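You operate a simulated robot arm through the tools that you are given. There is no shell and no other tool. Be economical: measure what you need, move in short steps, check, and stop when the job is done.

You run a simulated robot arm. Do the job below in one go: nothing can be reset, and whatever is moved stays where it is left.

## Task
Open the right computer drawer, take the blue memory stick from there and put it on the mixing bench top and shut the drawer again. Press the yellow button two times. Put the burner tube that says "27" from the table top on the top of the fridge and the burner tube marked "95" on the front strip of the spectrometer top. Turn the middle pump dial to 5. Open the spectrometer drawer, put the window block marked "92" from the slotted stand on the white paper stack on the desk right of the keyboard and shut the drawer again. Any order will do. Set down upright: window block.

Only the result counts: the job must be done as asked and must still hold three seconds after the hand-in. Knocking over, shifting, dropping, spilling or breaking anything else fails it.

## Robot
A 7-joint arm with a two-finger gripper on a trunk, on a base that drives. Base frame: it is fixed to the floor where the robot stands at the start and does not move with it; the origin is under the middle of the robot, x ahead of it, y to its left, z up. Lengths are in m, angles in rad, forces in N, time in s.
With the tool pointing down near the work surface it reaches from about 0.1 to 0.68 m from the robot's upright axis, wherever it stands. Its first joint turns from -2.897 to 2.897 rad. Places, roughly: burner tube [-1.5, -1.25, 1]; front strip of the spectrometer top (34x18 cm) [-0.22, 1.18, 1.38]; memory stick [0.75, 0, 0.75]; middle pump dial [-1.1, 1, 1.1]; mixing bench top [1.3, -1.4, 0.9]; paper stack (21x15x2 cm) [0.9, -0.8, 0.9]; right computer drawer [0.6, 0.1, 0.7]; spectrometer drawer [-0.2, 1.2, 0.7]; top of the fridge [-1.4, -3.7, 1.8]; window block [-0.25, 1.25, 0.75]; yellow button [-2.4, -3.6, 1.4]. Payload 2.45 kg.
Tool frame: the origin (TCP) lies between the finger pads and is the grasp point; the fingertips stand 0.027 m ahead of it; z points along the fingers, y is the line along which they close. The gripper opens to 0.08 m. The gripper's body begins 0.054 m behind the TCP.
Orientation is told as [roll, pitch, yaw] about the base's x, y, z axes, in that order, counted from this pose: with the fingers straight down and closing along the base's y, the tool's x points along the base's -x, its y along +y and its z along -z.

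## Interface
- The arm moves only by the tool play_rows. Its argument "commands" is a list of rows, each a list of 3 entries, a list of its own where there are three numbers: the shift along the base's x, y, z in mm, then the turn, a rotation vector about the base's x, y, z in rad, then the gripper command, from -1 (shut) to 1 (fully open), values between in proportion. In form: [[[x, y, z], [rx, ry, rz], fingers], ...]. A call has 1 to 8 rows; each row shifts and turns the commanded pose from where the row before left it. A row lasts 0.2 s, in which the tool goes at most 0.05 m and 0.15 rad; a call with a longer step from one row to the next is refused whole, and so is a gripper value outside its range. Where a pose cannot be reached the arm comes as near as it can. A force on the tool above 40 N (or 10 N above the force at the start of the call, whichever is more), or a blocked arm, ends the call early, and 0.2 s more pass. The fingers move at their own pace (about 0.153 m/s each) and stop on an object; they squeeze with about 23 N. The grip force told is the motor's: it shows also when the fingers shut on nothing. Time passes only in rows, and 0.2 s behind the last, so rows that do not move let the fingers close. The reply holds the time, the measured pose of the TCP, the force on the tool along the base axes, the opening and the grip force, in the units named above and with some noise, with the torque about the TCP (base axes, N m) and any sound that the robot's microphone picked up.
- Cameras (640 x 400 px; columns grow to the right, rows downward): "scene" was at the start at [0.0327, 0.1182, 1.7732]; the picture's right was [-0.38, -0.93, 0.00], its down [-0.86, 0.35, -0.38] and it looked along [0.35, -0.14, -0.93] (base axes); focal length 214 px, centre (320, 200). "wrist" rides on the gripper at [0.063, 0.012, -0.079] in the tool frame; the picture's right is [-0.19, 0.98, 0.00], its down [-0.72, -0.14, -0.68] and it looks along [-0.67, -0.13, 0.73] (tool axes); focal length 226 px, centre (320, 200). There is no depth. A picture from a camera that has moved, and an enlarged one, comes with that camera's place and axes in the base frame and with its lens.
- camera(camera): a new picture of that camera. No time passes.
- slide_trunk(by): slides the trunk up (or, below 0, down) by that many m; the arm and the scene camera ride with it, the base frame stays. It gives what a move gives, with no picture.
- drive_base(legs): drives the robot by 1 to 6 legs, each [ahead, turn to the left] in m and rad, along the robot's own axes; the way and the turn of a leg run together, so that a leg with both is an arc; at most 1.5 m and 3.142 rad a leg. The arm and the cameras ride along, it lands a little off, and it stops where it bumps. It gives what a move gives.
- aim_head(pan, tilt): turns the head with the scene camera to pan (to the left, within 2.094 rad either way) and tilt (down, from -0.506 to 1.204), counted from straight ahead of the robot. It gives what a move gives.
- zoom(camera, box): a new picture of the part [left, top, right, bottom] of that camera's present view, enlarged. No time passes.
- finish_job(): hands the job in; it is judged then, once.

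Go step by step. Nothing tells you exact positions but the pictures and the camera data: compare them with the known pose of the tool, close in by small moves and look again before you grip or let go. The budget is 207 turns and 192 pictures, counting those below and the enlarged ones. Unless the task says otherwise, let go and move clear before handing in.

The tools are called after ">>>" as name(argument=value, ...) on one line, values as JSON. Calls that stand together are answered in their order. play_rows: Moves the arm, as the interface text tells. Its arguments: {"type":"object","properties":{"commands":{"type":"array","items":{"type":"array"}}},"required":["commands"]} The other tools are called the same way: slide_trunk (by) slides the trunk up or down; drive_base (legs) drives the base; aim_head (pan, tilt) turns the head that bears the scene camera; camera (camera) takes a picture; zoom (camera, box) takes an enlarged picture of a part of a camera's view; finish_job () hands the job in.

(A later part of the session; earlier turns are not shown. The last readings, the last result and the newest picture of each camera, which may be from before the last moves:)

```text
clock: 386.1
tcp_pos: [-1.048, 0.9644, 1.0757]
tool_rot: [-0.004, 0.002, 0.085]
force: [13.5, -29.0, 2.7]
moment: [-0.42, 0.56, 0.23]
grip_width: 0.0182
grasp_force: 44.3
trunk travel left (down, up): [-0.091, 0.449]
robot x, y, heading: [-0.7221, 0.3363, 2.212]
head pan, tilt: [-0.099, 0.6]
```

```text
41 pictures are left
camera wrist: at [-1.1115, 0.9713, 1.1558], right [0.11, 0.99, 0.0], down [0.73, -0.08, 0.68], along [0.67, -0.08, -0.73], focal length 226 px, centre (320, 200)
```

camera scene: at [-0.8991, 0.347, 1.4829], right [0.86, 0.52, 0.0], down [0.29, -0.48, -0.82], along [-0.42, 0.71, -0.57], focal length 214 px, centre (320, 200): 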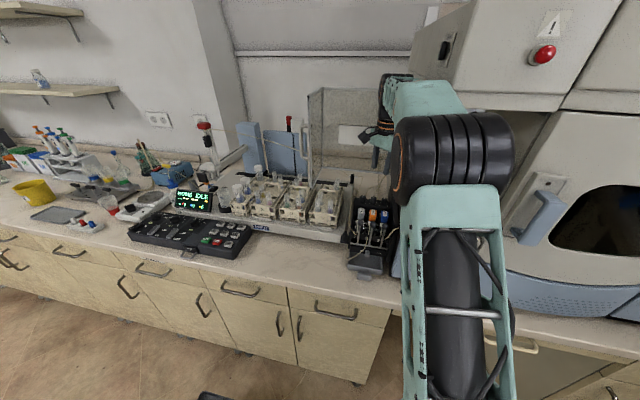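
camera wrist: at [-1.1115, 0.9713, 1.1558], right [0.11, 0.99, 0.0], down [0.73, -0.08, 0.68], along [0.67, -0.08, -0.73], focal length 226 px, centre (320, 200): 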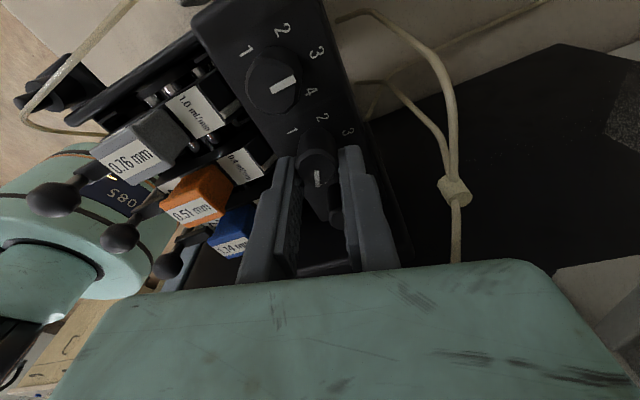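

Pointer is at ~115°; a little more.

>>> play_rows(commands=[[[0, 1, 0], [0, 0, -0.09], -1]])

>>> play_rows(commands=[[[0, 0, 0], [0, 0, 0], -0.3], [[0, 0, 0], [0, 0, 0], -0.3], [[0, 0, 20], [0, 0, 0], -0.3], [[0, 0, 25], [0, 0, 0], -0.3]])

>>> play_rows(commands=[[[0, 0, 0], [0, 0, 0.14], -0.3], [[0, 0, 0], [0, 0, 0.14], -0.3], [[0, 0, 0], [0, 0, 0.14], -0.3]])

>>> zoom(camera="wrist", box=[240, 30, 400, 230])

```text
clock: 386.7
tcp_pos: [-1.0471, 0.9644, 1.0761]
tool_rot: [-0.008, 0.003, -0.001]
force: [7.0, -19.6, 7.7]
moment: [-0.07, 0.16, 0.13]
grip_width: 0.0184
grasp_force: 44.0
trunk travel left (down, up): [-0.091, 0.449]
robot x, y, heading: [-0.7256, 0.3322, 2.211]
head pan, tilt: [-0.099, 0.6]
stopped in row 1: the force on the tool passed its limit at 43 N (the readings are from after the stop); the commanded pose is now the measured one
```

```text
clock: 387.7
tcp_pos: [-1.049, 0.9678, 1.1187]
tool_rot: [-0.011, 0.0, -0.001]
force: [-0.2, 0.2, 0.1]
moment: [0.02, 0.03, 0.02]
grip_width: 0.0283
grasp_force: 0.1
trunk travel left (down, up): [-0.091, 0.449]
robot x, y, heading: [-0.7232, 0.3306, 2.207]
head pan, tilt: [-0.099, 0.6]
```

```text
clock: 388.5
tcp_pos: [-1.0495, 0.967, 1.1189]
tool_rot: [-0.009, 0.003, 0.421]
force: [-0.4, 0.3, 0.9]
moment: [-0.03, 0.0, 0.02]
grip_width: 0.0278
grasp_force: 0.1
trunk travel left (down, up): [-0.091, 0.449]
robot x, y, heading: [-0.7243, 0.3359, 2.209]
head pan, tilt: [-0.099, 0.6]
```

```text
2.00 times, centred on (320, 130) of wrist
camera zoom: at [-1.1119, 0.9531, 1.1987], right [-0.22, 0.97, -0.01], down [0.71, 0.17, 0.68], along [0.67, 0.15, -0.73], focal length 452 px, centre (320, 340)
```

zoom: 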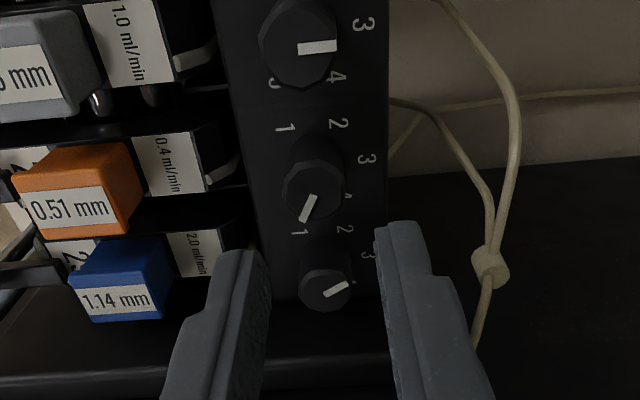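

Middle dial now reads 5 (120°). The right dial seems to have been nudged about 28° off 3 by the first touch, so I'll set it back to 3.

>>> play_rows(commands=[[[19, 7, 0], [0, 0, 0.14], -0.3], [[19, 7, 0], [0, 0, 0.14], -0.3]])

>>> zoom(camera="wrist", box=[240, 30, 400, 230])

```text
clock: 389.1
tcp_pos: [-1.0104, 0.9825, 1.1192]
tool_rot: [-0.009, 0.002, 0.699]
force: [-0.1, 0.5, -0.6]
moment: [0.03, -0.01, 0.0]
grip_width: 0.028
grasp_force: 0.1
trunk travel left (down, up): [-0.091, 0.449]
robot x, y, heading: [-0.7194, 0.3366, 2.207]
head pan, tilt: [-0.099, 0.6]
```

```text
2.00 times, centred on (320, 130) of wrist
camera zoom: at [-1.0679, 0.9504, 1.1987], right [-0.48, 0.87, -0.01], down [0.64, 0.36, 0.68], along [0.6, 0.32, -0.73], focal length 452 px, centre (320, 340)
```

zoom: 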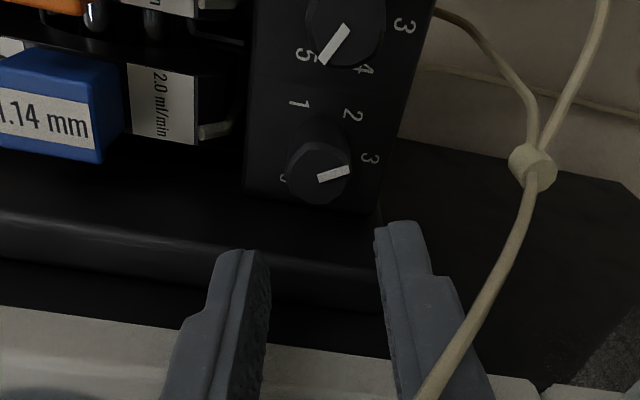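

>>> play_rows(commands=[[[-2, -1, -14], [0, 0, 0], -0.3], [[-2, -1, -14], [0, 0, 0], -0.3], [[0, 0, -13], [0, 0, 0], -0.3], [[0, 0, 0], [0, 0, 0], -1], [[0, 0, 0], [0, 0, 0], -1]])

>>> play_rows(commands=[[[0, 0, 0], [0, 0, -0.1], -1], [[0, 0, 0], [0, 0, -0.1], -1], [[0, 0, 0], [0, 0, -0.1], -1], [[0, 0, 0], [0, 0, -0.1], -1], [[0, 0, 0], [0, 0, -0.09], -1]])

```text
clock: 389.7
tcp_pos: [-1.0113, 0.979, 1.1067]
tool_rot: [0.007, -0.007, 0.699]
force: [1.1, -7.7, 23.2]
moment: [-0.4, -0.43, 0.02]
grip_width: 0.0232
grasp_force: 0.1
trunk travel left (down, up): [-0.091, 0.449]
robot x, y, heading: [-0.7242, 0.3345, 2.211]
head pan, tilt: [-0.099, 0.6]
stopped in row 2: the force on the tool passed its limit at 50 N (the readings are from after the stop); the commanded pose is now the measured one
```

```text
clock: 390.9
tcp_pos: [-1.0116, 0.9801, 1.1016]
tool_rot: [-0.002, -0.004, 0.206]
force: [0.6, 0.0, 0.1]
moment: [0.03, -0.01, 0.03]
grip_width: 0.0
grasp_force: 22.7
trunk travel left (down, up): [-0.091, 0.449]
robot x, y, heading: [-0.7257, 0.3308, 2.211]
head pan, tilt: [-0.099, 0.6]
```

>>> play_rows(commands=[[[0, 0, 15], [0, 0, 0.13], -0.3], [[0, 0, 0], [0, 0, 0.13], -0.3]])

>>> zoom(camera="wrist", box=[240, 30, 400, 230])

```text
clock: 391.5
tcp_pos: [-1.0117, 0.9805, 1.1166]
tool_rot: [-0.001, -0.005, 0.468]
force: [0.5, -0.7, 1.3]
moment: [-0.02, 0.02, 0.0]
grip_width: 0.028
grasp_force: 0.1
trunk travel left (down, up): [-0.091, 0.449]
robot x, y, heading: [-0.7255, 0.3345, 2.208]
head pan, tilt: [-0.099, 0.6]
```

```text
2.00 times, centred on (320, 130) of wrist
camera zoom: at [-1.0744, 0.9629, 1.1958], right [-0.27, 0.96, 0.0], down [0.7, 0.2, 0.68], along [0.66, 0.19, -0.73], focal length 452 px, centre (320, 340)
```

zoom: 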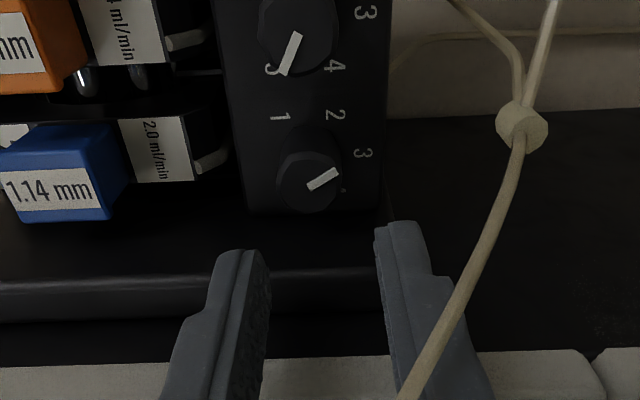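

Knob is a few mm front-left of the axis; correct, open slightly more, and descend.

>>> play_rows(commands=[[[-3, -3, 0], [0, 0, 0.12], -0.15], [[-3, -2, 0], [0, 0, 0.12], -0.15], [[0, 0, -12], [0, 0, 0], -0.15], [[0, 0, -12], [0, 0, 0], -0.15], [[0, 0, -8], [0, 0, 0], -0.15]])

>>> zoom(camera="wrist", box=[240, 60, 400, 260])

```text
clock: 392.7
tcp_pos: [-1.018, 0.9755, 1.084]
tool_rot: [-0.003, -0.004, 0.708]
force: [-0.6, 0.3, -0.2]
moment: [0.0, 0.01, 0.01]
grip_width: 0.0338
grasp_force: 0.1
trunk travel left (down, up): [-0.091, 0.449]
robot x, y, heading: [-0.7251, 0.3325, 2.211]
head pan, tilt: [-0.099, 0.6]
```

```text
2.00 times, centred on (320, 160) of wrist
camera zoom: at [-1.0743, 0.9433, 1.1633], right [-0.49, 0.87, 0.0], down [0.64, 0.36, 0.68], along [0.6, 0.34, -0.73], focal length 452 px, centre (320, 280)
```

zoom: 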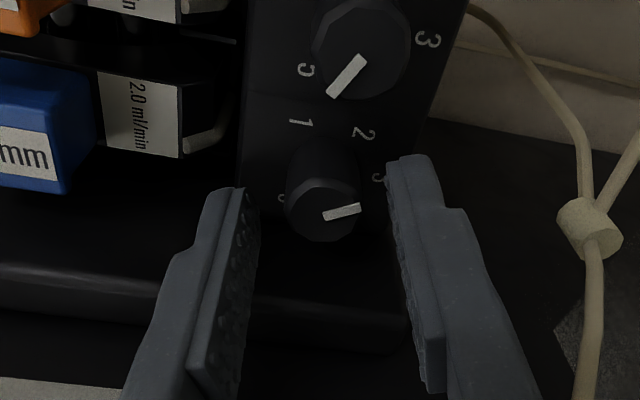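

>>> play_rows(commands=[[[0, 0, -7], [0, 0, 0], -0.15], [[0, 0, 0], [0, 0, 0], -1], [[0, 0, 0], [0, 0, 0], -1]])

>>> play_rows(commands=[[[0, 0, 0], [0, 0, -0.1], -1], [[0, 0, 0], [0, 0, -0.1], -1], [[0, 0, 0], [0, 0, -0.1], -1], [[0, 0, 0], [0, 0, -0.1], -1], [[0, 0, 0], [0, 0, -0.09], -1]])

>>> zoom(camera="wrist", box=[240, 60, 400, 260])

```text
clock: 393.5
tcp_pos: [-1.0186, 0.9766, 1.0785]
tool_rot: [0.003, -0.002, 0.709]
force: [-7.7, 10.2, 8.7]
moment: [-0.09, 0.36, 0.0]
grip_width: 0.0185
grasp_force: 44.5
trunk travel left (down, up): [-0.091, 0.449]
robot x, y, heading: [-0.727, 0.3318, 2.209]
head pan, tilt: [-0.099, 0.6]
```

```text
clock: 394.7
tcp_pos: [-1.0183, 0.9764, 1.078]
tool_rot: [-0.001, -0.003, 0.216]
force: [-10.5, 6.8, 15.7]
moment: [0.19, -0.13, -0.03]
grip_width: 0.0184
grasp_force: 43.9
trunk travel left (down, up): [-0.091, 0.449]
robot x, y, heading: [-0.7237, 0.3306, 2.206]
head pan, tilt: [-0.099, 0.6]
```

```text
2.00 times, centred on (320, 160) of wrist
camera zoom: at [-1.0835, 0.9736, 1.1573], right [-0.02, 1.0, 0.0], down [0.73, 0.01, 0.68], along [0.68, 0.02, -0.73], focal length 452 px, centre (320, 280)
```

zoom: 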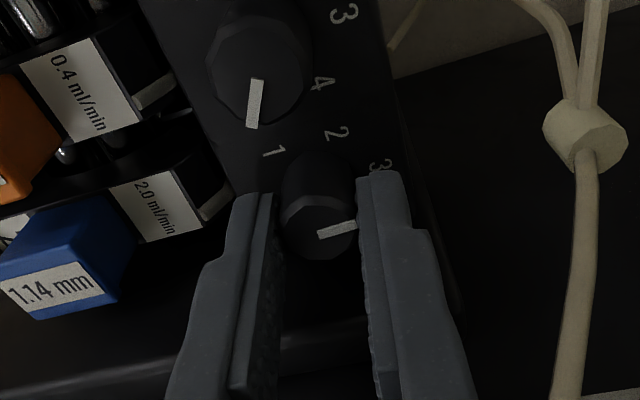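

>>> play_rows(commands=[[[0, 0, 0], [0, 0, -0.07], -1], [[0, 0, 0], [0, 0, 0], -0.3], [[0, 0, 0], [0, 0, 0], -0.3], [[0, 0, 15], [0, 0, 0], -0.3], [[0, 0, 25], [0, 0, 0], -0.3], [[0, 0, 25], [0, 0, 0], -0.3]])

>>> zoom(camera="wrist", box=[220, 20, 400, 200])

```text
clock: 396.1
tcp_pos: [-1.0174, 0.9751, 1.1431]
tool_rot: [-0.003, -0.003, 0.148]
force: [0.1, -0.2, 1.0]
moment: [0.0, -0.01, 0.04]
grip_width: 0.0283
grasp_force: 0.1
trunk travel left (down, up): [-0.091, 0.449]
robot x, y, heading: [-0.7243, 0.337, 2.209]
head pan, tilt: [-0.099, 0.6]
```

```text
2.22 times, centred on (310, 110) of wrist
camera zoom: at [-1.0827, 0.9785, 1.2215], right [0.05, 1.0, 0.0], down [0.73, -0.03, 0.68], along [0.68, -0.03, -0.73], focal length 502 px, centre (342, 400)
```

zoom: 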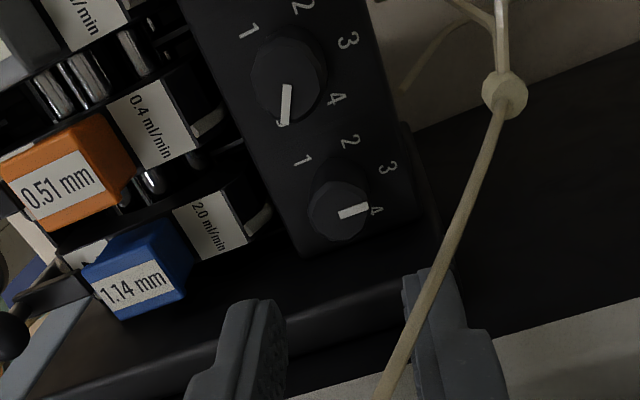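

Middle dial is on 5, the others on 3. Next the burner tubes on the table: retract and drive there.

>>> play_rows(commands=[[[-4, -20, 35], [0, 0, 0.1], 0], [[-4, -40, 20], [0, 0, 0.12], 0], [[-4, -45, 0], [0, 0, 0.12], 0], [[-4, -45, 0], [0, 0, 0.12], 0], [[-4, -45, 0], [0, 0, 0.12], 0], [[-4, -45, 0], [0, 0, 0.12], 0], [[-4, -40, 0], [0, 0, 0.12], 0]])

>>> drive_base(legs=[[0, 2.484], [1.39, 0], [0, -1.22]])

>>> slide_trunk(by=0.25)

>>> aim_head(pan=0.1, tilt=0.8)

>>> camera(camera="scene")

```text
clock: 397.7
tcp_pos: [-1.0442, 0.695, 1.1973]
tool_rot: [-0.001, -0.004, 0.972]
force: [0.0, 0.5, 0.3]
moment: [-0.01, 0.01, -0.01]
grip_width: 0.0402
grasp_force: 0.1
trunk travel left (down, up): [-0.091, 0.449]
robot x, y, heading: [-0.7199, 0.3314, 2.206]
head pan, tilt: [-0.099, 0.6]
```

```text
clock: 403.5
tcp_pos: [-0.7592, -0.1494, 1.1983]
tool_rot: [-0.001, -0.003, -2.97]
force: [-0.4, 0.4, 0.1]
moment: [0.02, 0.01, -0.04]
grip_width: 0.04
grasp_force: 0.0
trunk travel left (down, up): [-0.091, 0.449]
robot x, y, heading: [-0.7254, 0.3337, -1.739]
head pan, tilt: [-0.099, 0.6]
stopped in leg 1: the robot was blocked; the commanded pose is now the measured one
```

```text
clock: 406.1
tcp_pos: [-0.7586, -0.1503, 1.4478]
tool_rot: [-0.002, -0.003, -2.969]
force: [0.1, -0.4, -1.1]
moment: [-0.03, 0.0, 0.01]
grip_width: 0.04
grasp_force: 0.1
trunk travel left (down, up): [-0.341, 0.199]
robot x, y, heading: [-0.7221, 0.3337, -1.741]
head pan, tilt: [-0.099, 0.6]
```

```text
clock: 406.8
tcp_pos: [-0.7597, -0.1503, 1.4443]
tool_rot: [-0.007, -0.004, -2.97]
force: [-0.2, 0.4, -1.4]
moment: [-0.02, 0.02, 0.0]
grip_width: 0.04
grasp_force: 0.0
trunk travel left (down, up): [-0.341, 0.199]
robot x, y, heading: [-0.7245, 0.3355, -1.74]
head pan, tilt: [0.099, 0.799]
```

```text
34 pictures are left
camera scene: at [-0.602, 0.243, 1.7283], right [-0.98, 0.21, 0.0], down [0.13, 0.59, -0.79], along [-0.17, -0.78, -0.61], focal length 214 px, centre (320, 200)
```

scene: 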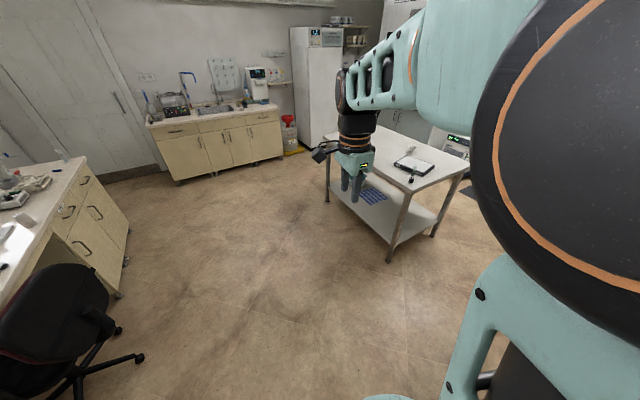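

The base's rear touched the bench cabinet. Drive forward first, then correct the heading.

>>> drive_base(legs=[[0.3, 0], [0, 0.15], [1.05, 0], [0, -1.22]])

>>> aim_head(pan=0.2, tilt=0.8)

>>> camera(camera="scene")

```text
clock: 417.6
tcp_pos: [-1.2392, -1.2155, 1.4437]
tool_rot: [-0.012, -0.002, 2.235]
force: [-0.6, 0.4, 0.0]
moment: [-0.01, 0.01, 0.01]
grip_width: 0.0398
grasp_force: 0.0
trunk travel left (down, up): [-0.341, 0.199]
robot x, y, heading: [-0.7988, -1.0181, -2.826]
head pan, tilt: [0.099, 0.799]
```

```text
clock: 418.3
tcp_pos: [-1.2399, -1.2148, 1.4398]
tool_rot: [-0.019, -0.002, 2.235]
force: [0.2, 0.4, -0.3]
moment: [-0.02, -0.03, -0.01]
grip_width: 0.0398
grasp_force: 0.0
trunk travel left (down, up): [-0.341, 0.199]
robot x, y, heading: [-0.7941, -1.0172, -2.82]
head pan, tilt: [0.201, 0.799]
```

```text
33 pictures are left
camera scene: at [-0.8145, -1.1707, 1.7248], right [-0.31, 0.95, 0.0], down [0.61, 0.2, -0.77], along [-0.73, -0.23, -0.64], focal length 214 px, centre (320, 200)
```

scene: 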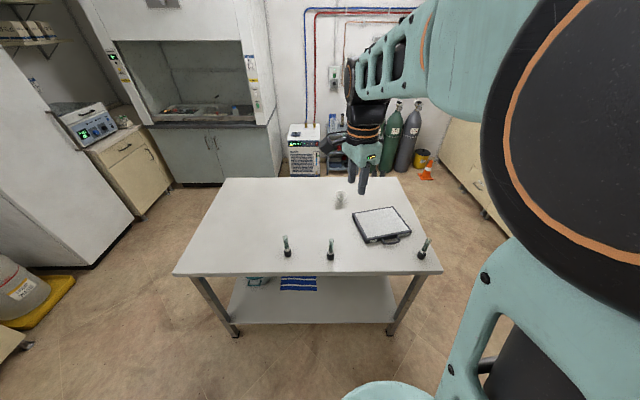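

>>> zoom(camera="scene", box=[270, 220, 450, 275])

```text
3.56 times, centred on (360, 248) of scene
camera zoom: at [-0.8145, -1.1707, 1.7248], right [-0.31, 0.95, 0.0], down [0.61, 0.2, -0.77], along [-0.73, -0.23, -0.64], focal length 763 px, centre (178, 31)
```

zoom: 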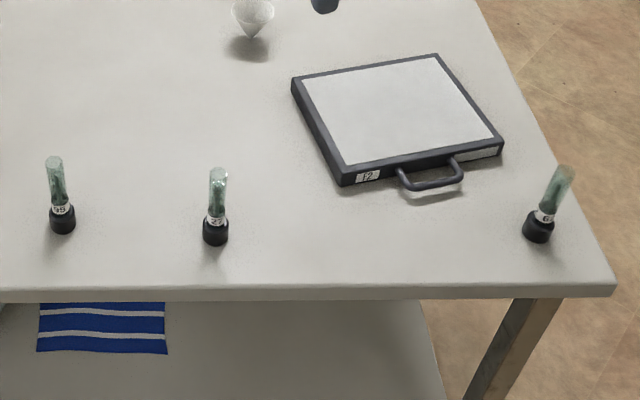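

Labels: left tube "95", middle "27", right another. I'll take "95" first: turn to it and come closer.

>>> drive_base(legs=[[0, 0.4], [0.12, 0]])

>>> slide_trunk(by=-0.25)

>>> camera(camera="wrist")

```text
clock: 420.8
tcp_pos: [-1.2178, -1.4538, 1.4377]
tool_rot: [-0.021, -0.001, 2.636]
force: [-0.7, 0.3, -0.5]
moment: [0.0, -0.03, 0.01]
grip_width: 0.0401
grasp_force: 0.0
trunk travel left (down, up): [-0.341, 0.199]
robot x, y, heading: [-0.8838, -1.0974, -2.419]
head pan, tilt: [0.201, 0.799]
```

```text
clock: 423.4
tcp_pos: [-1.2155, -1.4518, 1.1863]
tool_rot: [-0.029, -0.001, 2.636]
force: [0.1, -0.6, -0.8]
moment: [-0.02, 0.0, 0.01]
grip_width: 0.0402
grasp_force: 0.1
trunk travel left (down, up): [-0.091, 0.449]
robot x, y, heading: [-0.883, -1.0951, -2.415]
head pan, tilt: [0.201, 0.799]
```

```text
31 pictures are left
camera wrist: at [-1.1676, -1.4968, 1.2648], right [-0.64, -0.76, -0.03], down [-0.57, 0.45, 0.69], along [-0.51, 0.46, -0.73], focal length 226 px, centre (320, 200)
```

wrist: 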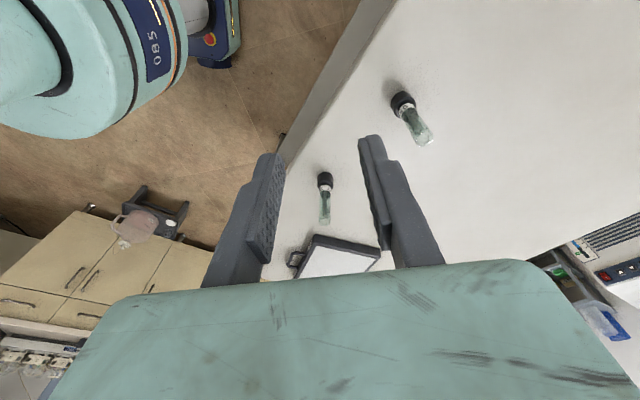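

>>> play_rows(commands=[[[-36, -15, 0], [-0.012, 0.007, 0], 0.4], [[-36, -15, 0], [-0.013, 0.007, 0], 0.4], [[-36, -14, 0], [0, 0, 0], 0.4], [[0, 0, -40], [0, 0, 0], 0.4], [[0, 0, -40], [0, 0, 0], 0.4]])

>>> camera(camera="wrist")

```text
clock: 424.6
tcp_pos: [-1.3241, -1.4947, 1.1093]
tool_rot: [0.01, -0.003, 2.637]
force: [0.2, -0.1, 0.7]
moment: [-0.03, 0.01, 0.0]
grip_width: 0.0562
grasp_force: 0.1
trunk travel left (down, up): [-0.091, 0.449]
robot x, y, heading: [-0.8806, -1.0957, -2.42]
head pan, tilt: [0.201, 0.799]
```

```text
30 pictures are left
camera wrist: at [-1.2737, -1.5376, 1.189], right [-0.64, -0.77, 0.01], down [-0.56, 0.48, 0.68], along [-0.53, 0.43, -0.73], focal length 226 px, centre (320, 200)
```

wrist: 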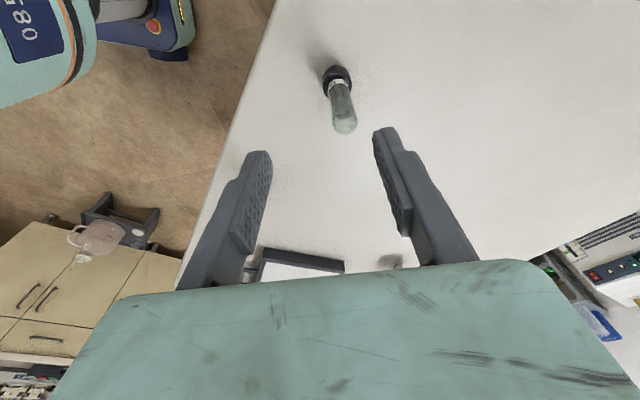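

>>> play_rows(commands=[[[-10, -12, 0], [0, 0, 0], 0.4], [[0, 0, -35], [0, 0, 0], 0.4], [[0, 0, -35], [0, 0, 0], 0.4], [[0, 0, -33], [0, 0, 0], 0.4], [[0, 0, 0], [0, 0, 0], -0.5], [[0, 0, 0], [0, 0, 0], -1], [[0, 0, 0], [0, 0, 0], -1]])

>>> camera(camera="wrist")

```text
clock: 426.2
tcp_pos: [-1.3341, -1.5071, 1.0059]
tool_rot: [0.008, -0.002, 2.636]
force: [0.3, 0.7, -0.2]
moment: [0.0, 0.03, -0.01]
grip_width: 0.0
grasp_force: 22.6
trunk travel left (down, up): [-0.091, 0.449]
robot x, y, heading: [-0.8854, -1.0968, -2.418]
head pan, tilt: [0.201, 0.799]
```

```text
29 pictures are left
camera wrist: at [-1.2835, -1.5495, 1.0848], right [-0.64, -0.77, 0.01], down [-0.56, 0.48, 0.68], along [-0.53, 0.43, -0.73], focal length 226 px, centre (320, 200)
```

wrist: 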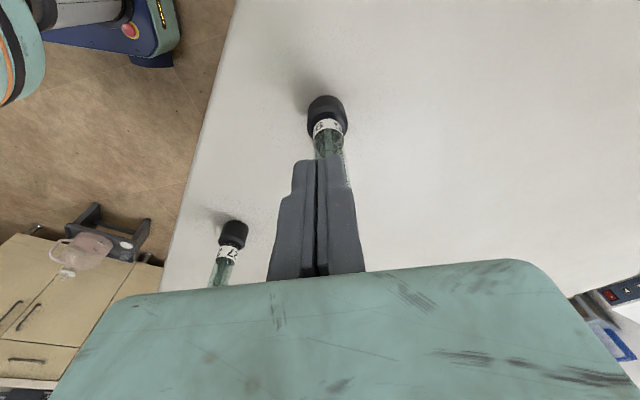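

The fingers closed beside the tube. Raise straight up, recheck and correct.

>>> play_rows(commands=[[[0, 0, 30], [0, 0, 0], -1], [[0, 0, 35], [0, 0, 0], -1], [[0, 0, 20], [0, 0, 0], -1]])

>>> camera(camera="wrist")

```text
clock: 427.0
tcp_pos: [-1.3336, -1.5082, 1.0918]
tool_rot: [0.01, -0.001, 2.636]
force: [-1.0, 0.6, 0.1]
moment: [0.0, -0.03, 0.01]
grip_width: 0.0
grasp_force: 23.1
trunk travel left (down, up): [-0.091, 0.449]
robot x, y, heading: [-0.885, -1.0977, -2.419]
head pan, tilt: [0.201, 0.799]
```

```text
28 pictures are left
camera wrist: at [-1.2839, -1.5494, 1.1706], right [-0.64, -0.76, 0.01], down [-0.56, 0.48, 0.68], along [-0.53, 0.43, -0.73], focal length 226 px, centre (320, 200)
```

wrist: 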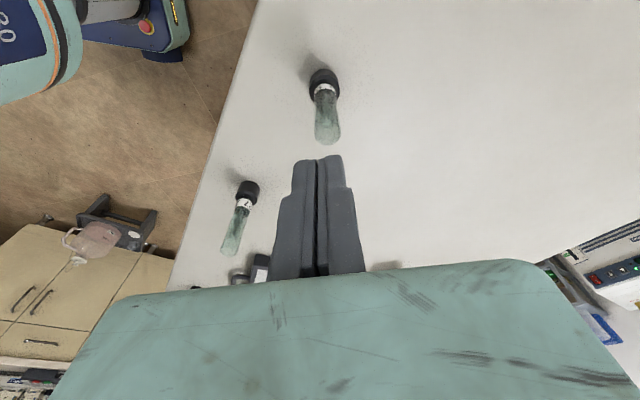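

The table is lower than assumed (z≈0.857); tube "95" stands at (-1.3555,-1.502). Correct and descend.

>>> play_rows(commands=[[[-11, 3, 0], [0, 0, 0], 0.4], [[-11, 3, 0], [0, 0, 0], 0.4], [[0, 0, -40], [0, 0, 0], 0.4]])

>>> camera(camera="wrist")

```text
clock: 427.8
tcp_pos: [-1.3557, -1.5019, 1.0517]
tool_rot: [0.008, -0.001, 2.637]
force: [0.1, 0.3, -0.3]
moment: [-0.02, -0.02, 0.02]
grip_width: 0.0561
grasp_force: 0.1
trunk travel left (down, up): [-0.091, 0.449]
robot x, y, heading: [-0.883, -1.0988, -2.418]
head pan, tilt: [0.201, 0.799]
```

```text
27 pictures are left
camera wrist: at [-1.3056, -1.5437, 1.1305], right [-0.64, -0.77, 0.01], down [-0.56, 0.48, 0.68], along [-0.53, 0.43, -0.73], focal length 226 px, centre (320, 200)
```

wrist: 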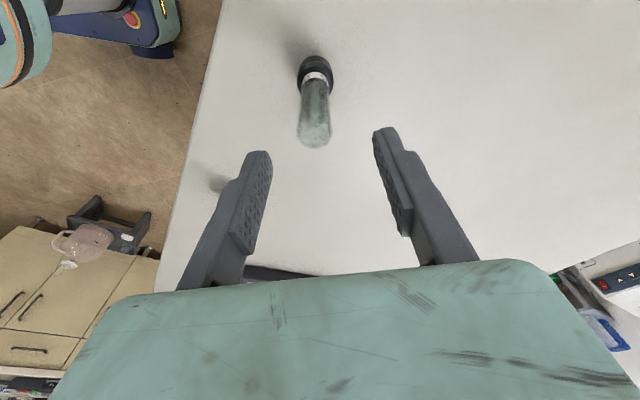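

>>> play_rows(commands=[[[2, 3, -30], [0, 0, 0], 0.4], [[0, 0, -35], [0, 0, 0], 0.4], [[0, 0, -28], [0, 0, 0], 0.4], [[0, 0, 0], [0, 0, 0], -0.4], [[0, 0, 0], [0, 0, 0], -1], [[0, 0, 0], [0, 0, 0], -1]])

```text
clock: 429.2
tcp_pos: [-1.3533, -1.4994, 0.9573]
tool_rot: [0.009, -0.002, 2.637]
force: [0.1, -0.3, 0.1]
moment: [0.0, 0.03, -0.01]
grip_width: 0.021
grasp_force: 23.0
trunk travel left (down, up): [-0.091, 0.449]
robot x, y, heading: [-0.8848, -1.1004, -2.414]
head pan, tilt: [0.201, 0.799]
```

"95" gripped. Lift it high and drive to the spectrometer.

>>> play_rows(commands=[[[0, 0, 40], [0, 0, 0], -1], [[0, 0, 45], [0, 0, 0], -1], [[0, 0, 45], [0, 0, 0], -1], [[5, 5, 45], [0, 0, 0], -1], [[5, 5, 40], [0, 0, 0], -1]])

>>> slide_trunk(by=0.4)

>>> drive_base(legs=[[-0.3, 0], [0, -2.73], [1.1, 0], [0, 0.488], [0.4, 0], [0, 0.267]])

>>> aim_head(pan=0.2, tilt=0.5)

>>> camera(camera="scene")

```text
clock: 430.4
tcp_pos: [-1.3414, -1.4881, 1.1739]
tool_rot: [0.01, -0.002, 2.636]
force: [-0.3, -0.2, -1.1]
moment: [-0.02, 0.03, 0.01]
grip_width: 0.0207
grasp_force: 22.6
trunk travel left (down, up): [-0.091, 0.449]
robot x, y, heading: [-0.8827, -1.0921, -2.416]
head pan, tilt: [0.201, 0.799]
```

```text
clock: 434.2
tcp_pos: [-1.3427, -1.4894, 1.5745]
tool_rot: [0.009, -0.002, 2.637]
force: [0.0, -0.3, -1.2]
moment: [0.03, -0.02, 0.02]
grip_width: 0.0208
grasp_force: 22.9
trunk travel left (down, up): [-0.491, 0.049]
robot x, y, heading: [-0.8882, -1.0952, -2.418]
head pan, tilt: [0.201, 0.799]
```

```text
clock: 452.5
tcp_pos: [-0.431, 1.0892, 1.5734]
tool_rot: [0.009, -0.002, 0.686]
force: [6.3, 1.6, -1.3]
moment: [0.09, -0.47, 0.03]
grip_width: 0.0209
grasp_force: 23.4
trunk travel left (down, up): [-0.491, 0.049]
robot x, y, heading: [-0.2381, 0.512, 1.907]
head pan, tilt: [0.201, 0.799]
```

```text
clock: 453.3
tcp_pos: [-0.4318, 1.0889, 1.5747]
tool_rot: [0.009, 0.0, 0.682]
force: [5.4, 1.3, -1.0]
moment: [0.11, -0.45, -0.04]
grip_width: 0.0207
grasp_force: 22.5
trunk travel left (down, up): [-0.491, 0.049]
robot x, y, heading: [-0.2367, 0.5159, 1.917]
head pan, tilt: [0.201, 0.499]
```

```text
26 pictures are left
camera scene: at [-0.4098, 0.529, 1.8921], right [0.86, 0.52, 0.0], down [0.25, -0.41, -0.88], along [-0.45, 0.75, -0.48], focal length 214 px, centre (320, 200)
```

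scene: 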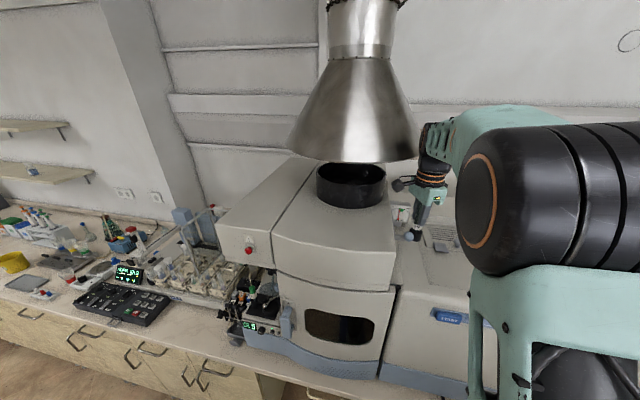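

The tube lightly touches the tall housing; move right over the front strip.

>>> play_rows(commands=[[[38, 5, 5], [0, 0, 0], -1], [[38, 10, 0], [0, 0, 0], -1], [[38, 14, 0], [0, 0, 0], -1], [[38, 14, 0], [0, 0, 0], -1], [[38, 14, 0], [0, 0, 0], -1]])

>>> aim_head(pan=0.0, tilt=0.5)

>>> camera(camera="scene")

>>> camera(camera="wrist")

```text
clock: 454.5
tcp_pos: [-0.2395, 1.1479, 1.578]
tool_rot: [0.01, 0.0, 0.683]
force: [0.9, 0.4, 0.1]
moment: [-0.01, 0.0, 0.01]
grip_width: 0.0208
grasp_force: 23.1
trunk travel left (down, up): [-0.491, 0.049]
robot x, y, heading: [-0.2378, 0.5158, 1.913]
head pan, tilt: [0.201, 0.499]
```

```text
clock: 455.3
tcp_pos: [-0.2423, 1.1468, 1.5781]
tool_rot: [0.009, -0.003, 0.684]
force: [0.1, 0.8, -0.7]
moment: [0.02, 0.0, 0.02]
grip_width: 0.0208
grasp_force: 23.3
trunk travel left (down, up): [-0.491, 0.049]
robot x, y, heading: [-0.2409, 0.5177, 1.914]
head pan, tilt: [0.0, 0.499]
```

```text
25 pictures are left
camera scene: at [-0.3947, 0.5365, 1.892], right [0.94, 0.34, 0.0], down [0.16, -0.45, -0.88], along [-0.29, 0.83, -0.48], focal length 214 px, centre (320, 200)
```

scene: 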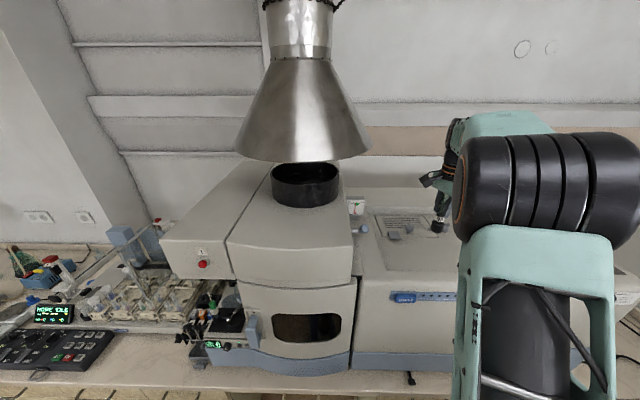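

```text
24 pictures are left
camera wrist: at [-0.2993, 1.1156, 1.6577], right [-0.47, 0.88, 0.01], down [0.65, 0.34, 0.68], along [0.6, 0.33, -0.73], focal length 226 px, centre (320, 200)
```

wrist: 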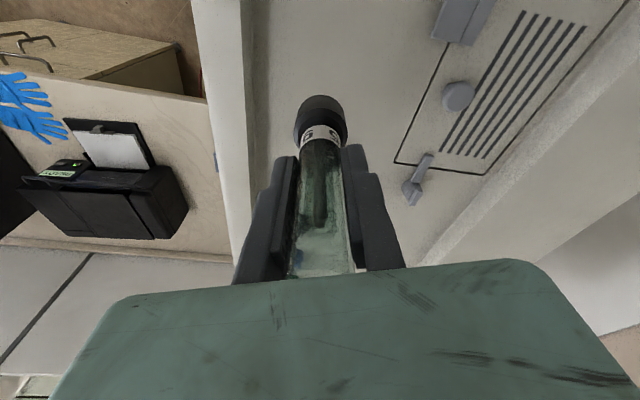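

The strip's middle is near (-0.22,1.18). Move there and lower until contact.

>>> play_rows(commands=[[[9, 16, 0], [0, 0, 0], -1], [[8, 15, 0], [0, 0, 0], -1], [[0, 0, -35], [0, 0, 0], -1], [[0, 0, -30], [0, 0, 0], -1], [[0, 0, -8], [0, 0, 0], -1], [[0, 0, -8], [0, 0, 0], -1]])

>>> play_rows(commands=[[[0, 0, -5], [0, 0, 0], -1], [[0, 0, -5], [0, 0, 0], -1], [[0, 0, -4], [0, 0, 0], -1], [[0, 0, -4], [0, 0, 0], -1]])

```text
clock: 456.7
tcp_pos: [-0.2262, 1.1775, 1.4968]
tool_rot: [0.008, -0.002, 0.684]
force: [-0.9, 0.8, -0.3]
moment: [-0.02, 0.05, 0.04]
grip_width: 0.0207
grasp_force: 22.8
trunk travel left (down, up): [-0.491, 0.049]
robot x, y, heading: [-0.2374, 0.5187, 1.913]
head pan, tilt: [0.0, 0.499]
```

```text
clock: 457.7
tcp_pos: [-0.2253, 1.1771, 1.4798]
tool_rot: [0.01, -0.003, 0.685]
force: [0.5, 0.7, -0.7]
moment: [-0.01, 0.02, -0.02]
grip_width: 0.0208
grasp_force: 23.1
trunk travel left (down, up): [-0.491, 0.049]
robot x, y, heading: [-0.2368, 0.5159, 1.906]
head pan, tilt: [0.0, 0.499]
```

>>> play_rows(commands=[[[0, 0, -4], [0, 0, 0], -1], [[0, 0, -4], [0, 0, 0], -1], [[0, 0, -3], [0, 0, 0], -1]])

>>> camera(camera="wrist")

```text
clock: 458.5
tcp_pos: [-0.2259, 1.1771, 1.4686]
tool_rot: [0.009, -0.001, 0.684]
force: [-0.5, -0.1, -0.2]
moment: [0.02, 0.03, -0.01]
grip_width: 0.0208
grasp_force: 23.5
trunk travel left (down, up): [-0.491, 0.049]
robot x, y, heading: [-0.2367, 0.5193, 1.912]
head pan, tilt: [0.0, 0.499]
```

```text
23 pictures are left
camera wrist: at [-0.283, 1.1457, 1.5479], right [-0.47, 0.88, 0.01], down [0.65, 0.34, 0.68], along [0.6, 0.33, -0.73], focal length 226 px, centre (320, 200)
```

wrist: 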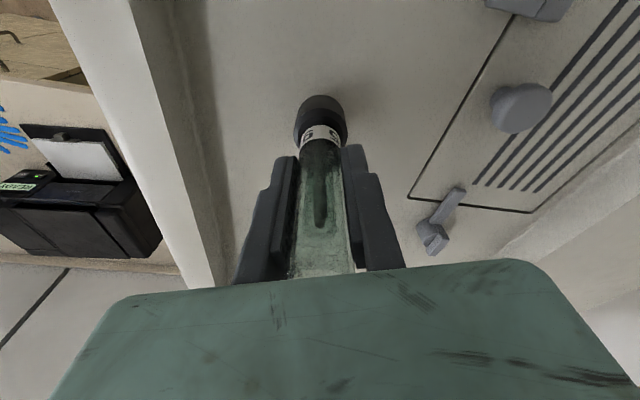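

>>> play_rows(commands=[[[0, 0, -4], [0, 0, 0], -1], [[0, 0, -4], [0, 0, 0], -1], [[0, 0, -3], [0, 0, 0], -1]])

>>> play_rows(commands=[[[0, 0, -3], [0, 0, 0], -1], [[0, 0, -3], [0, 0, 0], -1]])

```text
clock: 459.3
tcp_pos: [-0.2252, 1.1777, 1.4573]
tool_rot: [0.007, -0.002, 0.684]
force: [0.3, 0.3, -1.7]
moment: [-0.02, 0.0, 0.02]
grip_width: 0.0206
grasp_force: 23.0
trunk travel left (down, up): [-0.491, 0.049]
robot x, y, heading: [-0.2415, 0.5186, 1.914]
head pan, tilt: [0.0, 0.499]
```

```text
clock: 459.9
tcp_pos: [-0.2263, 1.1772, 1.4516]
tool_rot: [0.008, -0.003, 0.684]
force: [0.4, 0.1, -0.8]
moment: [0.0, -0.01, 0.0]
grip_width: 0.0207
grasp_force: 22.9
trunk travel left (down, up): [-0.491, 0.049]
robot x, y, heading: [-0.2359, 0.5161, 1.914]
head pan, tilt: [0.0, 0.499]
```

>>> play_rows(commands=[[[0, 0, -4], [0, 0, 0], -1], [[0, 0, -4], [0, 0, 0], -1], [[0, 0, -4], [0, 0, 0], -1]])

>>> camera(camera="wrist")

```text
clock: 460.7
tcp_pos: [-0.2264, 1.1764, 1.4399]
tool_rot: [0.01, -0.005, 0.685]
force: [0.6, 4.2, 18.6]
moment: [0.06, 0.03, -0.04]
grip_width: 0.0205
grasp_force: 22.8
trunk travel left (down, up): [-0.491, 0.049]
robot x, y, heading: [-0.2399, 0.5168, 1.914]
head pan, tilt: [0.0, 0.499]
```

```text
22 pictures are left
camera wrist: at [-0.2829, 1.1446, 1.5208], right [-0.47, 0.88, 0.01], down [0.65, 0.34, 0.68], along [0.6, 0.33, -0.73], focal length 226 px, centre (320, 200)
```

wrist: 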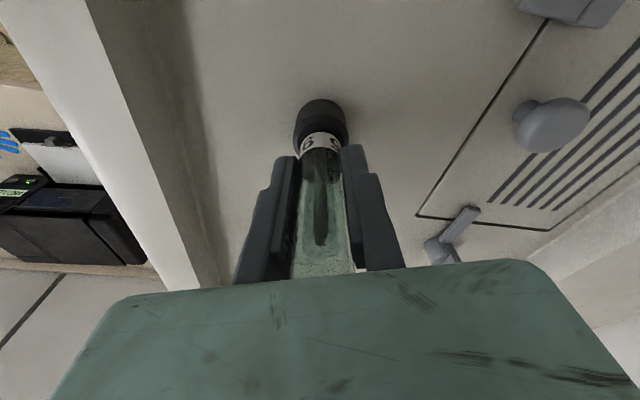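

Contact. Ease, release, and lift straight up.

>>> play_rows(commands=[[[0, 0, 1], [0, 0, 0], -1], [[0, 0, 0], [0, 0, 0], -0.35], [[0, 0, 0], [0, 0, 0], 0], [[0, 0, 0], [0, 0, 0], 0.2], [[0, 0, 30], [0, 0, 0], 0.2], [[0, 0, 40], [0, 0, 0], 0.2], [[0, 0, 45], [0, 0, 0], 0.2]])

>>> camera(camera="wrist")

```text
clock: 462.3
tcp_pos: [-0.2258, 1.176, 1.5558]
tool_rot: [0.009, -0.003, 0.684]
force: [-0.5, -0.1, 0.1]
moment: [0.03, 0.02, -0.05]
grip_width: 0.0479
grasp_force: 0.0
trunk travel left (down, up): [-0.491, 0.049]
robot x, y, heading: [-0.2368, 0.519, 1.91]
head pan, tilt: [0.0, 0.499]
```

```text
21 pictures are left
camera wrist: at [-0.2832, 1.1441, 1.6355], right [-0.47, 0.88, 0.01], down [0.65, 0.34, 0.68], along [0.6, 0.33, -0.73], focal length 226 px, centre (320, 200)
```

wrist: 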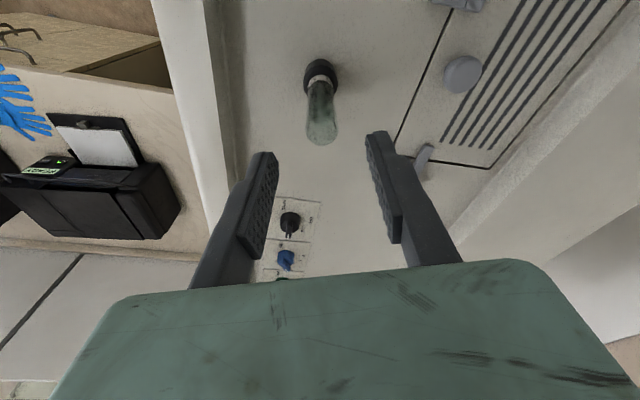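

"95" stands on the strip. Now back the same way to the table for "27".

>>> drive_base(legs=[[0, -0.285], [-0.4, 0], [0, -0.488], [-1.1, 0], [0, 2.6], [0.17, 0]])

>>> slide_trunk(by=-0.3)

>>> camera(camera="wrist")

```text
clock: 479.7
tcp_pos: [-1.4646, -1.1141, 1.5568]
tool_rot: [0.009, -0.003, 2.486]
force: [-0.6, 0.8, -0.3]
moment: [-0.01, 0.02, -0.03]
grip_width: 0.048
grasp_force: 0.0
trunk travel left (down, up): [-0.491, 0.049]
robot x, y, heading: [-0.8205, -0.9726, -2.572]
head pan, tilt: [0.0, 0.499]
```

```text
clock: 482.7
tcp_pos: [-1.4659, -1.1149, 1.2557]
tool_rot: [0.007, -0.004, 2.486]
force: [-1.7, -0.4, 0.0]
moment: [-0.04, 0.05, 0.01]
grip_width: 0.0478
grasp_force: 0.0
trunk travel left (down, up): [-0.191, 0.349]
robot x, y, heading: [-0.8196, -0.9742, -2.57]
head pan, tilt: [0.0, 0.499]
```

```text
20 pictures are left
camera wrist: at [-1.4221, -1.1636, 1.3354], right [-0.75, -0.66, 0.01], down [-0.48, 0.55, 0.68], along [-0.46, 0.51, -0.73], focal length 226 px, centre (320, 200)
```

wrist: 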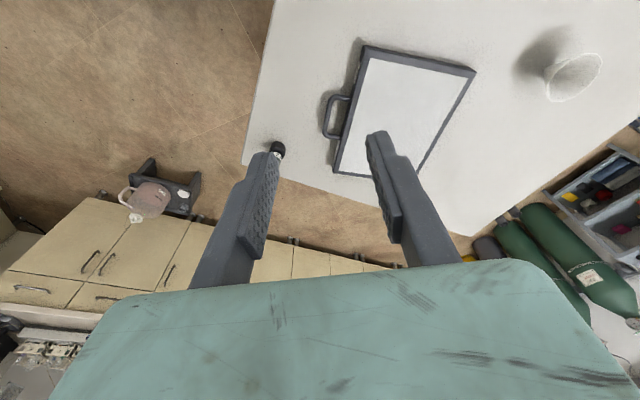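

>>> drive_base(legs=[[0.08, 0]])

>>> play_rows(commands=[[[26, -28, 0], [0, 0, 0], 0.4], [[26, -28, 0], [0, 0, 0], 0.4], [[26, -28, 0], [0, 0, 0], 0.4], [[26, -28, 0], [0, 0, 0], 0.4], [[26, -28, 0], [0, 0, 0], 0.4]])

>>> camera(camera="wrist")

```text
clock: 483.8
tcp_pos: [-1.5332, -1.1586, 1.2553]
tool_rot: [0.008, -0.001, 2.487]
force: [0.0, 0.0, 0.2]
moment: [0.02, -0.06, 0.0]
grip_width: 0.0479
grasp_force: 0.1
trunk travel left (down, up): [-0.191, 0.349]
robot x, y, heading: [-0.8847, -1.0164, -2.566]
head pan, tilt: [0.0, 0.499]
```

```text
clock: 485.0
tcp_pos: [-1.403, -1.2993, 1.2566]
tool_rot: [0.008, -0.005, 2.487]
force: [0.5, 0.5, 0.9]
moment: [-0.01, -0.01, 0.0]
grip_width: 0.0562
grasp_force: 0.0
trunk travel left (down, up): [-0.191, 0.349]
robot x, y, heading: [-0.888, -1.0157, -2.569]
head pan, tilt: [0.0, 0.499]
```

```text
19 pictures are left
camera wrist: at [-1.3599, -1.348, 1.3359], right [-0.75, -0.66, 0.01], down [-0.48, 0.55, 0.68], along [-0.46, 0.51, -0.73], focal length 226 px, centre (320, 200)
```

wrist: 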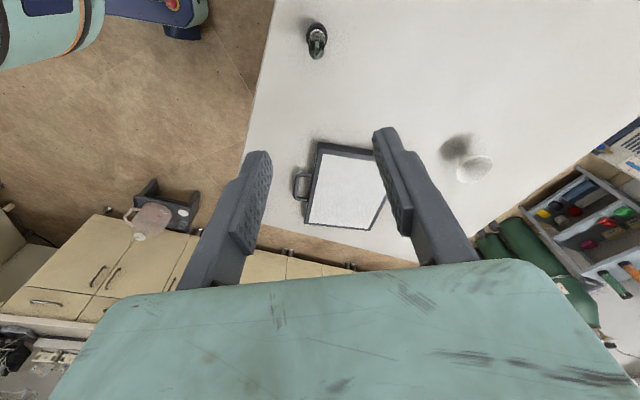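

>>> play_rows(commands=[[[5, -5, -40], [0, 0, 0], 0.4], [[4, -4, -40], [0, 0, 0], 0.4], [[0, 0, -45], [0, 0, 0], 0.4], [[0, 0, -45], [0, 0, 0], 0.4], [[0, 0, -20], [0, 0, 0], 0.4]])

>>> camera(camera="wrist")

```text
clock: 486.2
tcp_pos: [-1.3941, -1.3078, 1.0649]
tool_rot: [0.007, -0.003, 2.487]
force: [0.0, 0.4, 0.5]
moment: [-0.01, 0.0, -0.02]
grip_width: 0.0562
grasp_force: 0.1
trunk travel left (down, up): [-0.191, 0.349]
robot x, y, heading: [-0.8907, -1.0188, -2.569]
head pan, tilt: [0.0, 0.499]
```

```text
18 pictures are left
camera wrist: at [-1.3508, -1.3564, 1.1449], right [-0.75, -0.66, 0.01], down [-0.48, 0.55, 0.68], along [-0.46, 0.51, -0.73], focal length 226 px, centre (320, 200)
```

wrist: 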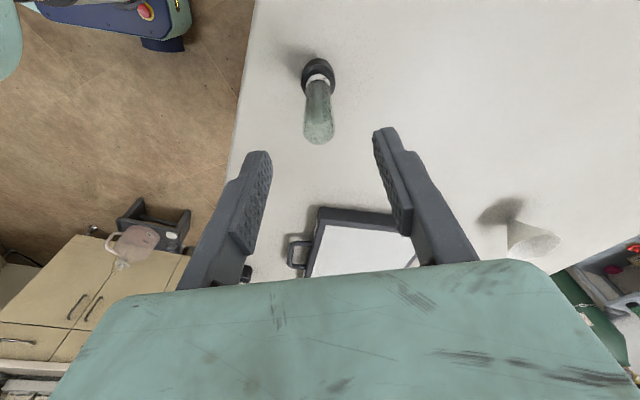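

>>> play_rows(commands=[[[0, 0, -36], [0, 0, 0], 0.4], [[0, 0, -36], [0, 0, 0], 0.4], [[0, 0, -35], [0, 0, 0], 0.4], [[0, 0, 0], [0, 0, 0], -0.4], [[0, 0, 0], [0, 0, 0], -1], [[0, 0, 0], [0, 0, 0], -1]])

>>> play_rows(commands=[[[0, 0, 40], [0, 0, 0], -1], [[0, 0, 45], [0, 0, 0], -1], [[0, 0, 45], [0, 0, 0], -1], [[0, 0, 45], [0, 0, 0], -1], [[0, 0, 40], [0, 0, 0], -1]])

>>> zoom(camera="wrist", box=[270, 80, 370, 190])

```text
clock: 487.6
tcp_pos: [-1.3931, -1.3088, 0.9597]
tool_rot: [0.007, -0.005, 2.487]
force: [0.1, 0.2, 1.8]
moment: [0.07, -0.02, 0.01]
grip_width: 0.0206
grasp_force: 22.7
trunk travel left (down, up): [-0.191, 0.349]
robot x, y, heading: [-0.8882, -1.0195, -2.573]
head pan, tilt: [0.0, 0.499]
```

```text
clock: 488.8
tcp_pos: [-1.3929, -1.3064, 1.1739]
tool_rot: [0.009, -0.001, 2.489]
force: [0.3, 0.4, -0.7]
moment: [-0.03, -0.01, 0.06]
grip_width: 0.0209
grasp_force: 23.0
trunk travel left (down, up): [-0.191, 0.349]
robot x, y, heading: [-0.8863, -1.0162, -2.573]
head pan, tilt: [0.0, 0.499]
```

```text
3.64 times, centred on (320, 135) of wrist
camera zoom: at [-1.3496, -1.3561, 1.2535], right [-0.75, -0.66, 0.01], down [-0.48, 0.55, 0.68], along [-0.46, 0.51, -0.73], focal length 822 px, centre (320, 436)
```

zoom: 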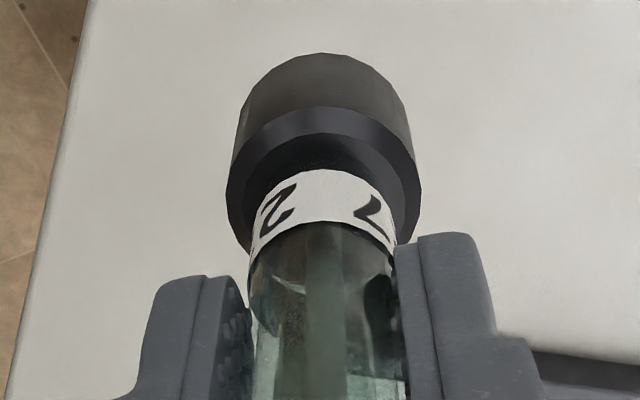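

It is "27". Raise it high and drive around the table toward the fridge.

>>> slide_trunk(by=0.345)

>>> drive_base(legs=[[-0.25, 0], [0, 1.053], [1.42, 0], [0, -1.076], [0.75, 0], [0, 1.343]])

>>> aim_head(pan=0.3, tilt=0.2)

>>> camera(camera="scene")

```text
clock: 492.1
tcp_pos: [-1.3929, -1.3088, 1.5168]
tool_rot: [0.011, -0.001, 2.487]
force: [0.9, 0.0, -0.9]
moment: [0.01, -0.02, 0.0]
grip_width: 0.0206
grasp_force: 22.5
trunk travel left (down, up): [-0.536, 0.004]
robot x, y, heading: [-0.8861, -1.0146, -2.569]
head pan, tilt: [0.0, 0.499]
```

```text
clock: 513.2
tcp_pos: [-1.096, -3.2516, 1.5185]
tool_rot: [0.011, -0.003, -2.487]
force: [-1.0, 0.5, -0.9]
moment: [-0.02, 0.01, 0.01]
grip_width: 0.021
grasp_force: 23.1
trunk travel left (down, up): [-0.536, 0.004]
robot x, y, heading: [-1.2468, -2.6867, -1.259]
head pan, tilt: [0.0, 0.499]
```

```text
clock: 514.0
tcp_pos: [-1.0966, -3.2529, 1.519]
tool_rot: [0.009, -0.002, -2.486]
force: [0.9, 0.4, -1.0]
moment: [-0.01, 0.01, 0.01]
grip_width: 0.0207
grasp_force: 23.2
trunk travel left (down, up): [-0.536, 0.004]
robot x, y, heading: [-1.2432, -2.6872, -1.26]
head pan, tilt: [0.3, 0.201]
```

```text
16 pictures are left
camera scene: at [-1.0656, -2.7039, 1.9646], right [-0.82, -0.57, 0.0], down [-0.11, 0.16, -0.98], along [0.56, -0.8, -0.2], focal length 214 px, centre (320, 200)
```

scene: 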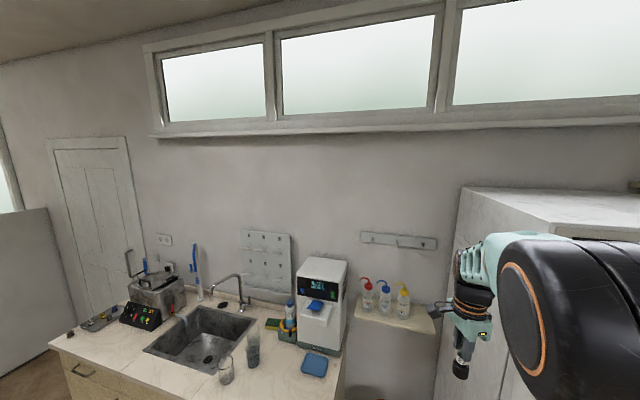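

The fridge's top front-left corner is near (-1.25,-3.4). Raise the arm above 1.9 m first.

>>> aim_head(pan=1.0, tilt=0.4)

>>> play_rows(commands=[[[0, 0, 43], [0, 0, 0], -1], [[0, 0, 43], [0, 0, 0], -1], [[0, 0, 43], [0, 0, 0], -1], [[0, 0, 43], [0, 0, 0], -1], [[0, 0, 43], [0, 0, 0], -1]])

>>> play_rows(commands=[[[0, 0, 43], [0, 0, 0], -1], [[0, 0, 43], [0, 0, 0], -1], [[0, 0, 43], [0, 0, 0], -1], [[0, 0, 43], [0, 0, 0], -1], [[0, 0, 43], [0, 0, 0], -1]])

```text
clock: 515.1
tcp_pos: [-1.0965, -3.2513, 1.5177]
tool_rot: [0.008, -0.003, -2.488]
force: [0.3, 1.0, -0.1]
moment: [-0.02, 0.02, -0.02]
grip_width: 0.0205
grasp_force: 23.5
trunk travel left (down, up): [-0.536, 0.004]
robot x, y, heading: [-1.2468, -2.6853, -1.26]
head pan, tilt: [1.0, 0.4]
```

```text
clock: 516.3
tcp_pos: [-1.0974, -3.2512, 1.7349]
tool_rot: [0.008, -0.001, -2.49]
force: [0.0, -1.0, -0.8]
moment: [0.01, 0.02, 0.02]
grip_width: 0.0205
grasp_force: 23.1
trunk travel left (down, up): [-0.536, 0.004]
robot x, y, heading: [-1.248, -2.689, -1.261]
head pan, tilt: [1.0, 0.4]
```

```text
clock: 517.5
tcp_pos: [-1.0987, -3.2509, 1.8395]
tool_rot: [0.011, -0.003, -2.489]
force: [0.6, -0.1, -0.9]
moment: [0.0, -0.04, -0.01]
grip_width: 0.0206
grasp_force: 23.6
out of reach, approached as far as the arm can: row 3, 4, 5
trunk travel left (down, up): [-0.536, 0.004]
robot x, y, heading: [-1.248, -2.6868, -1.262]
head pan, tilt: [1.0, 0.4]
```

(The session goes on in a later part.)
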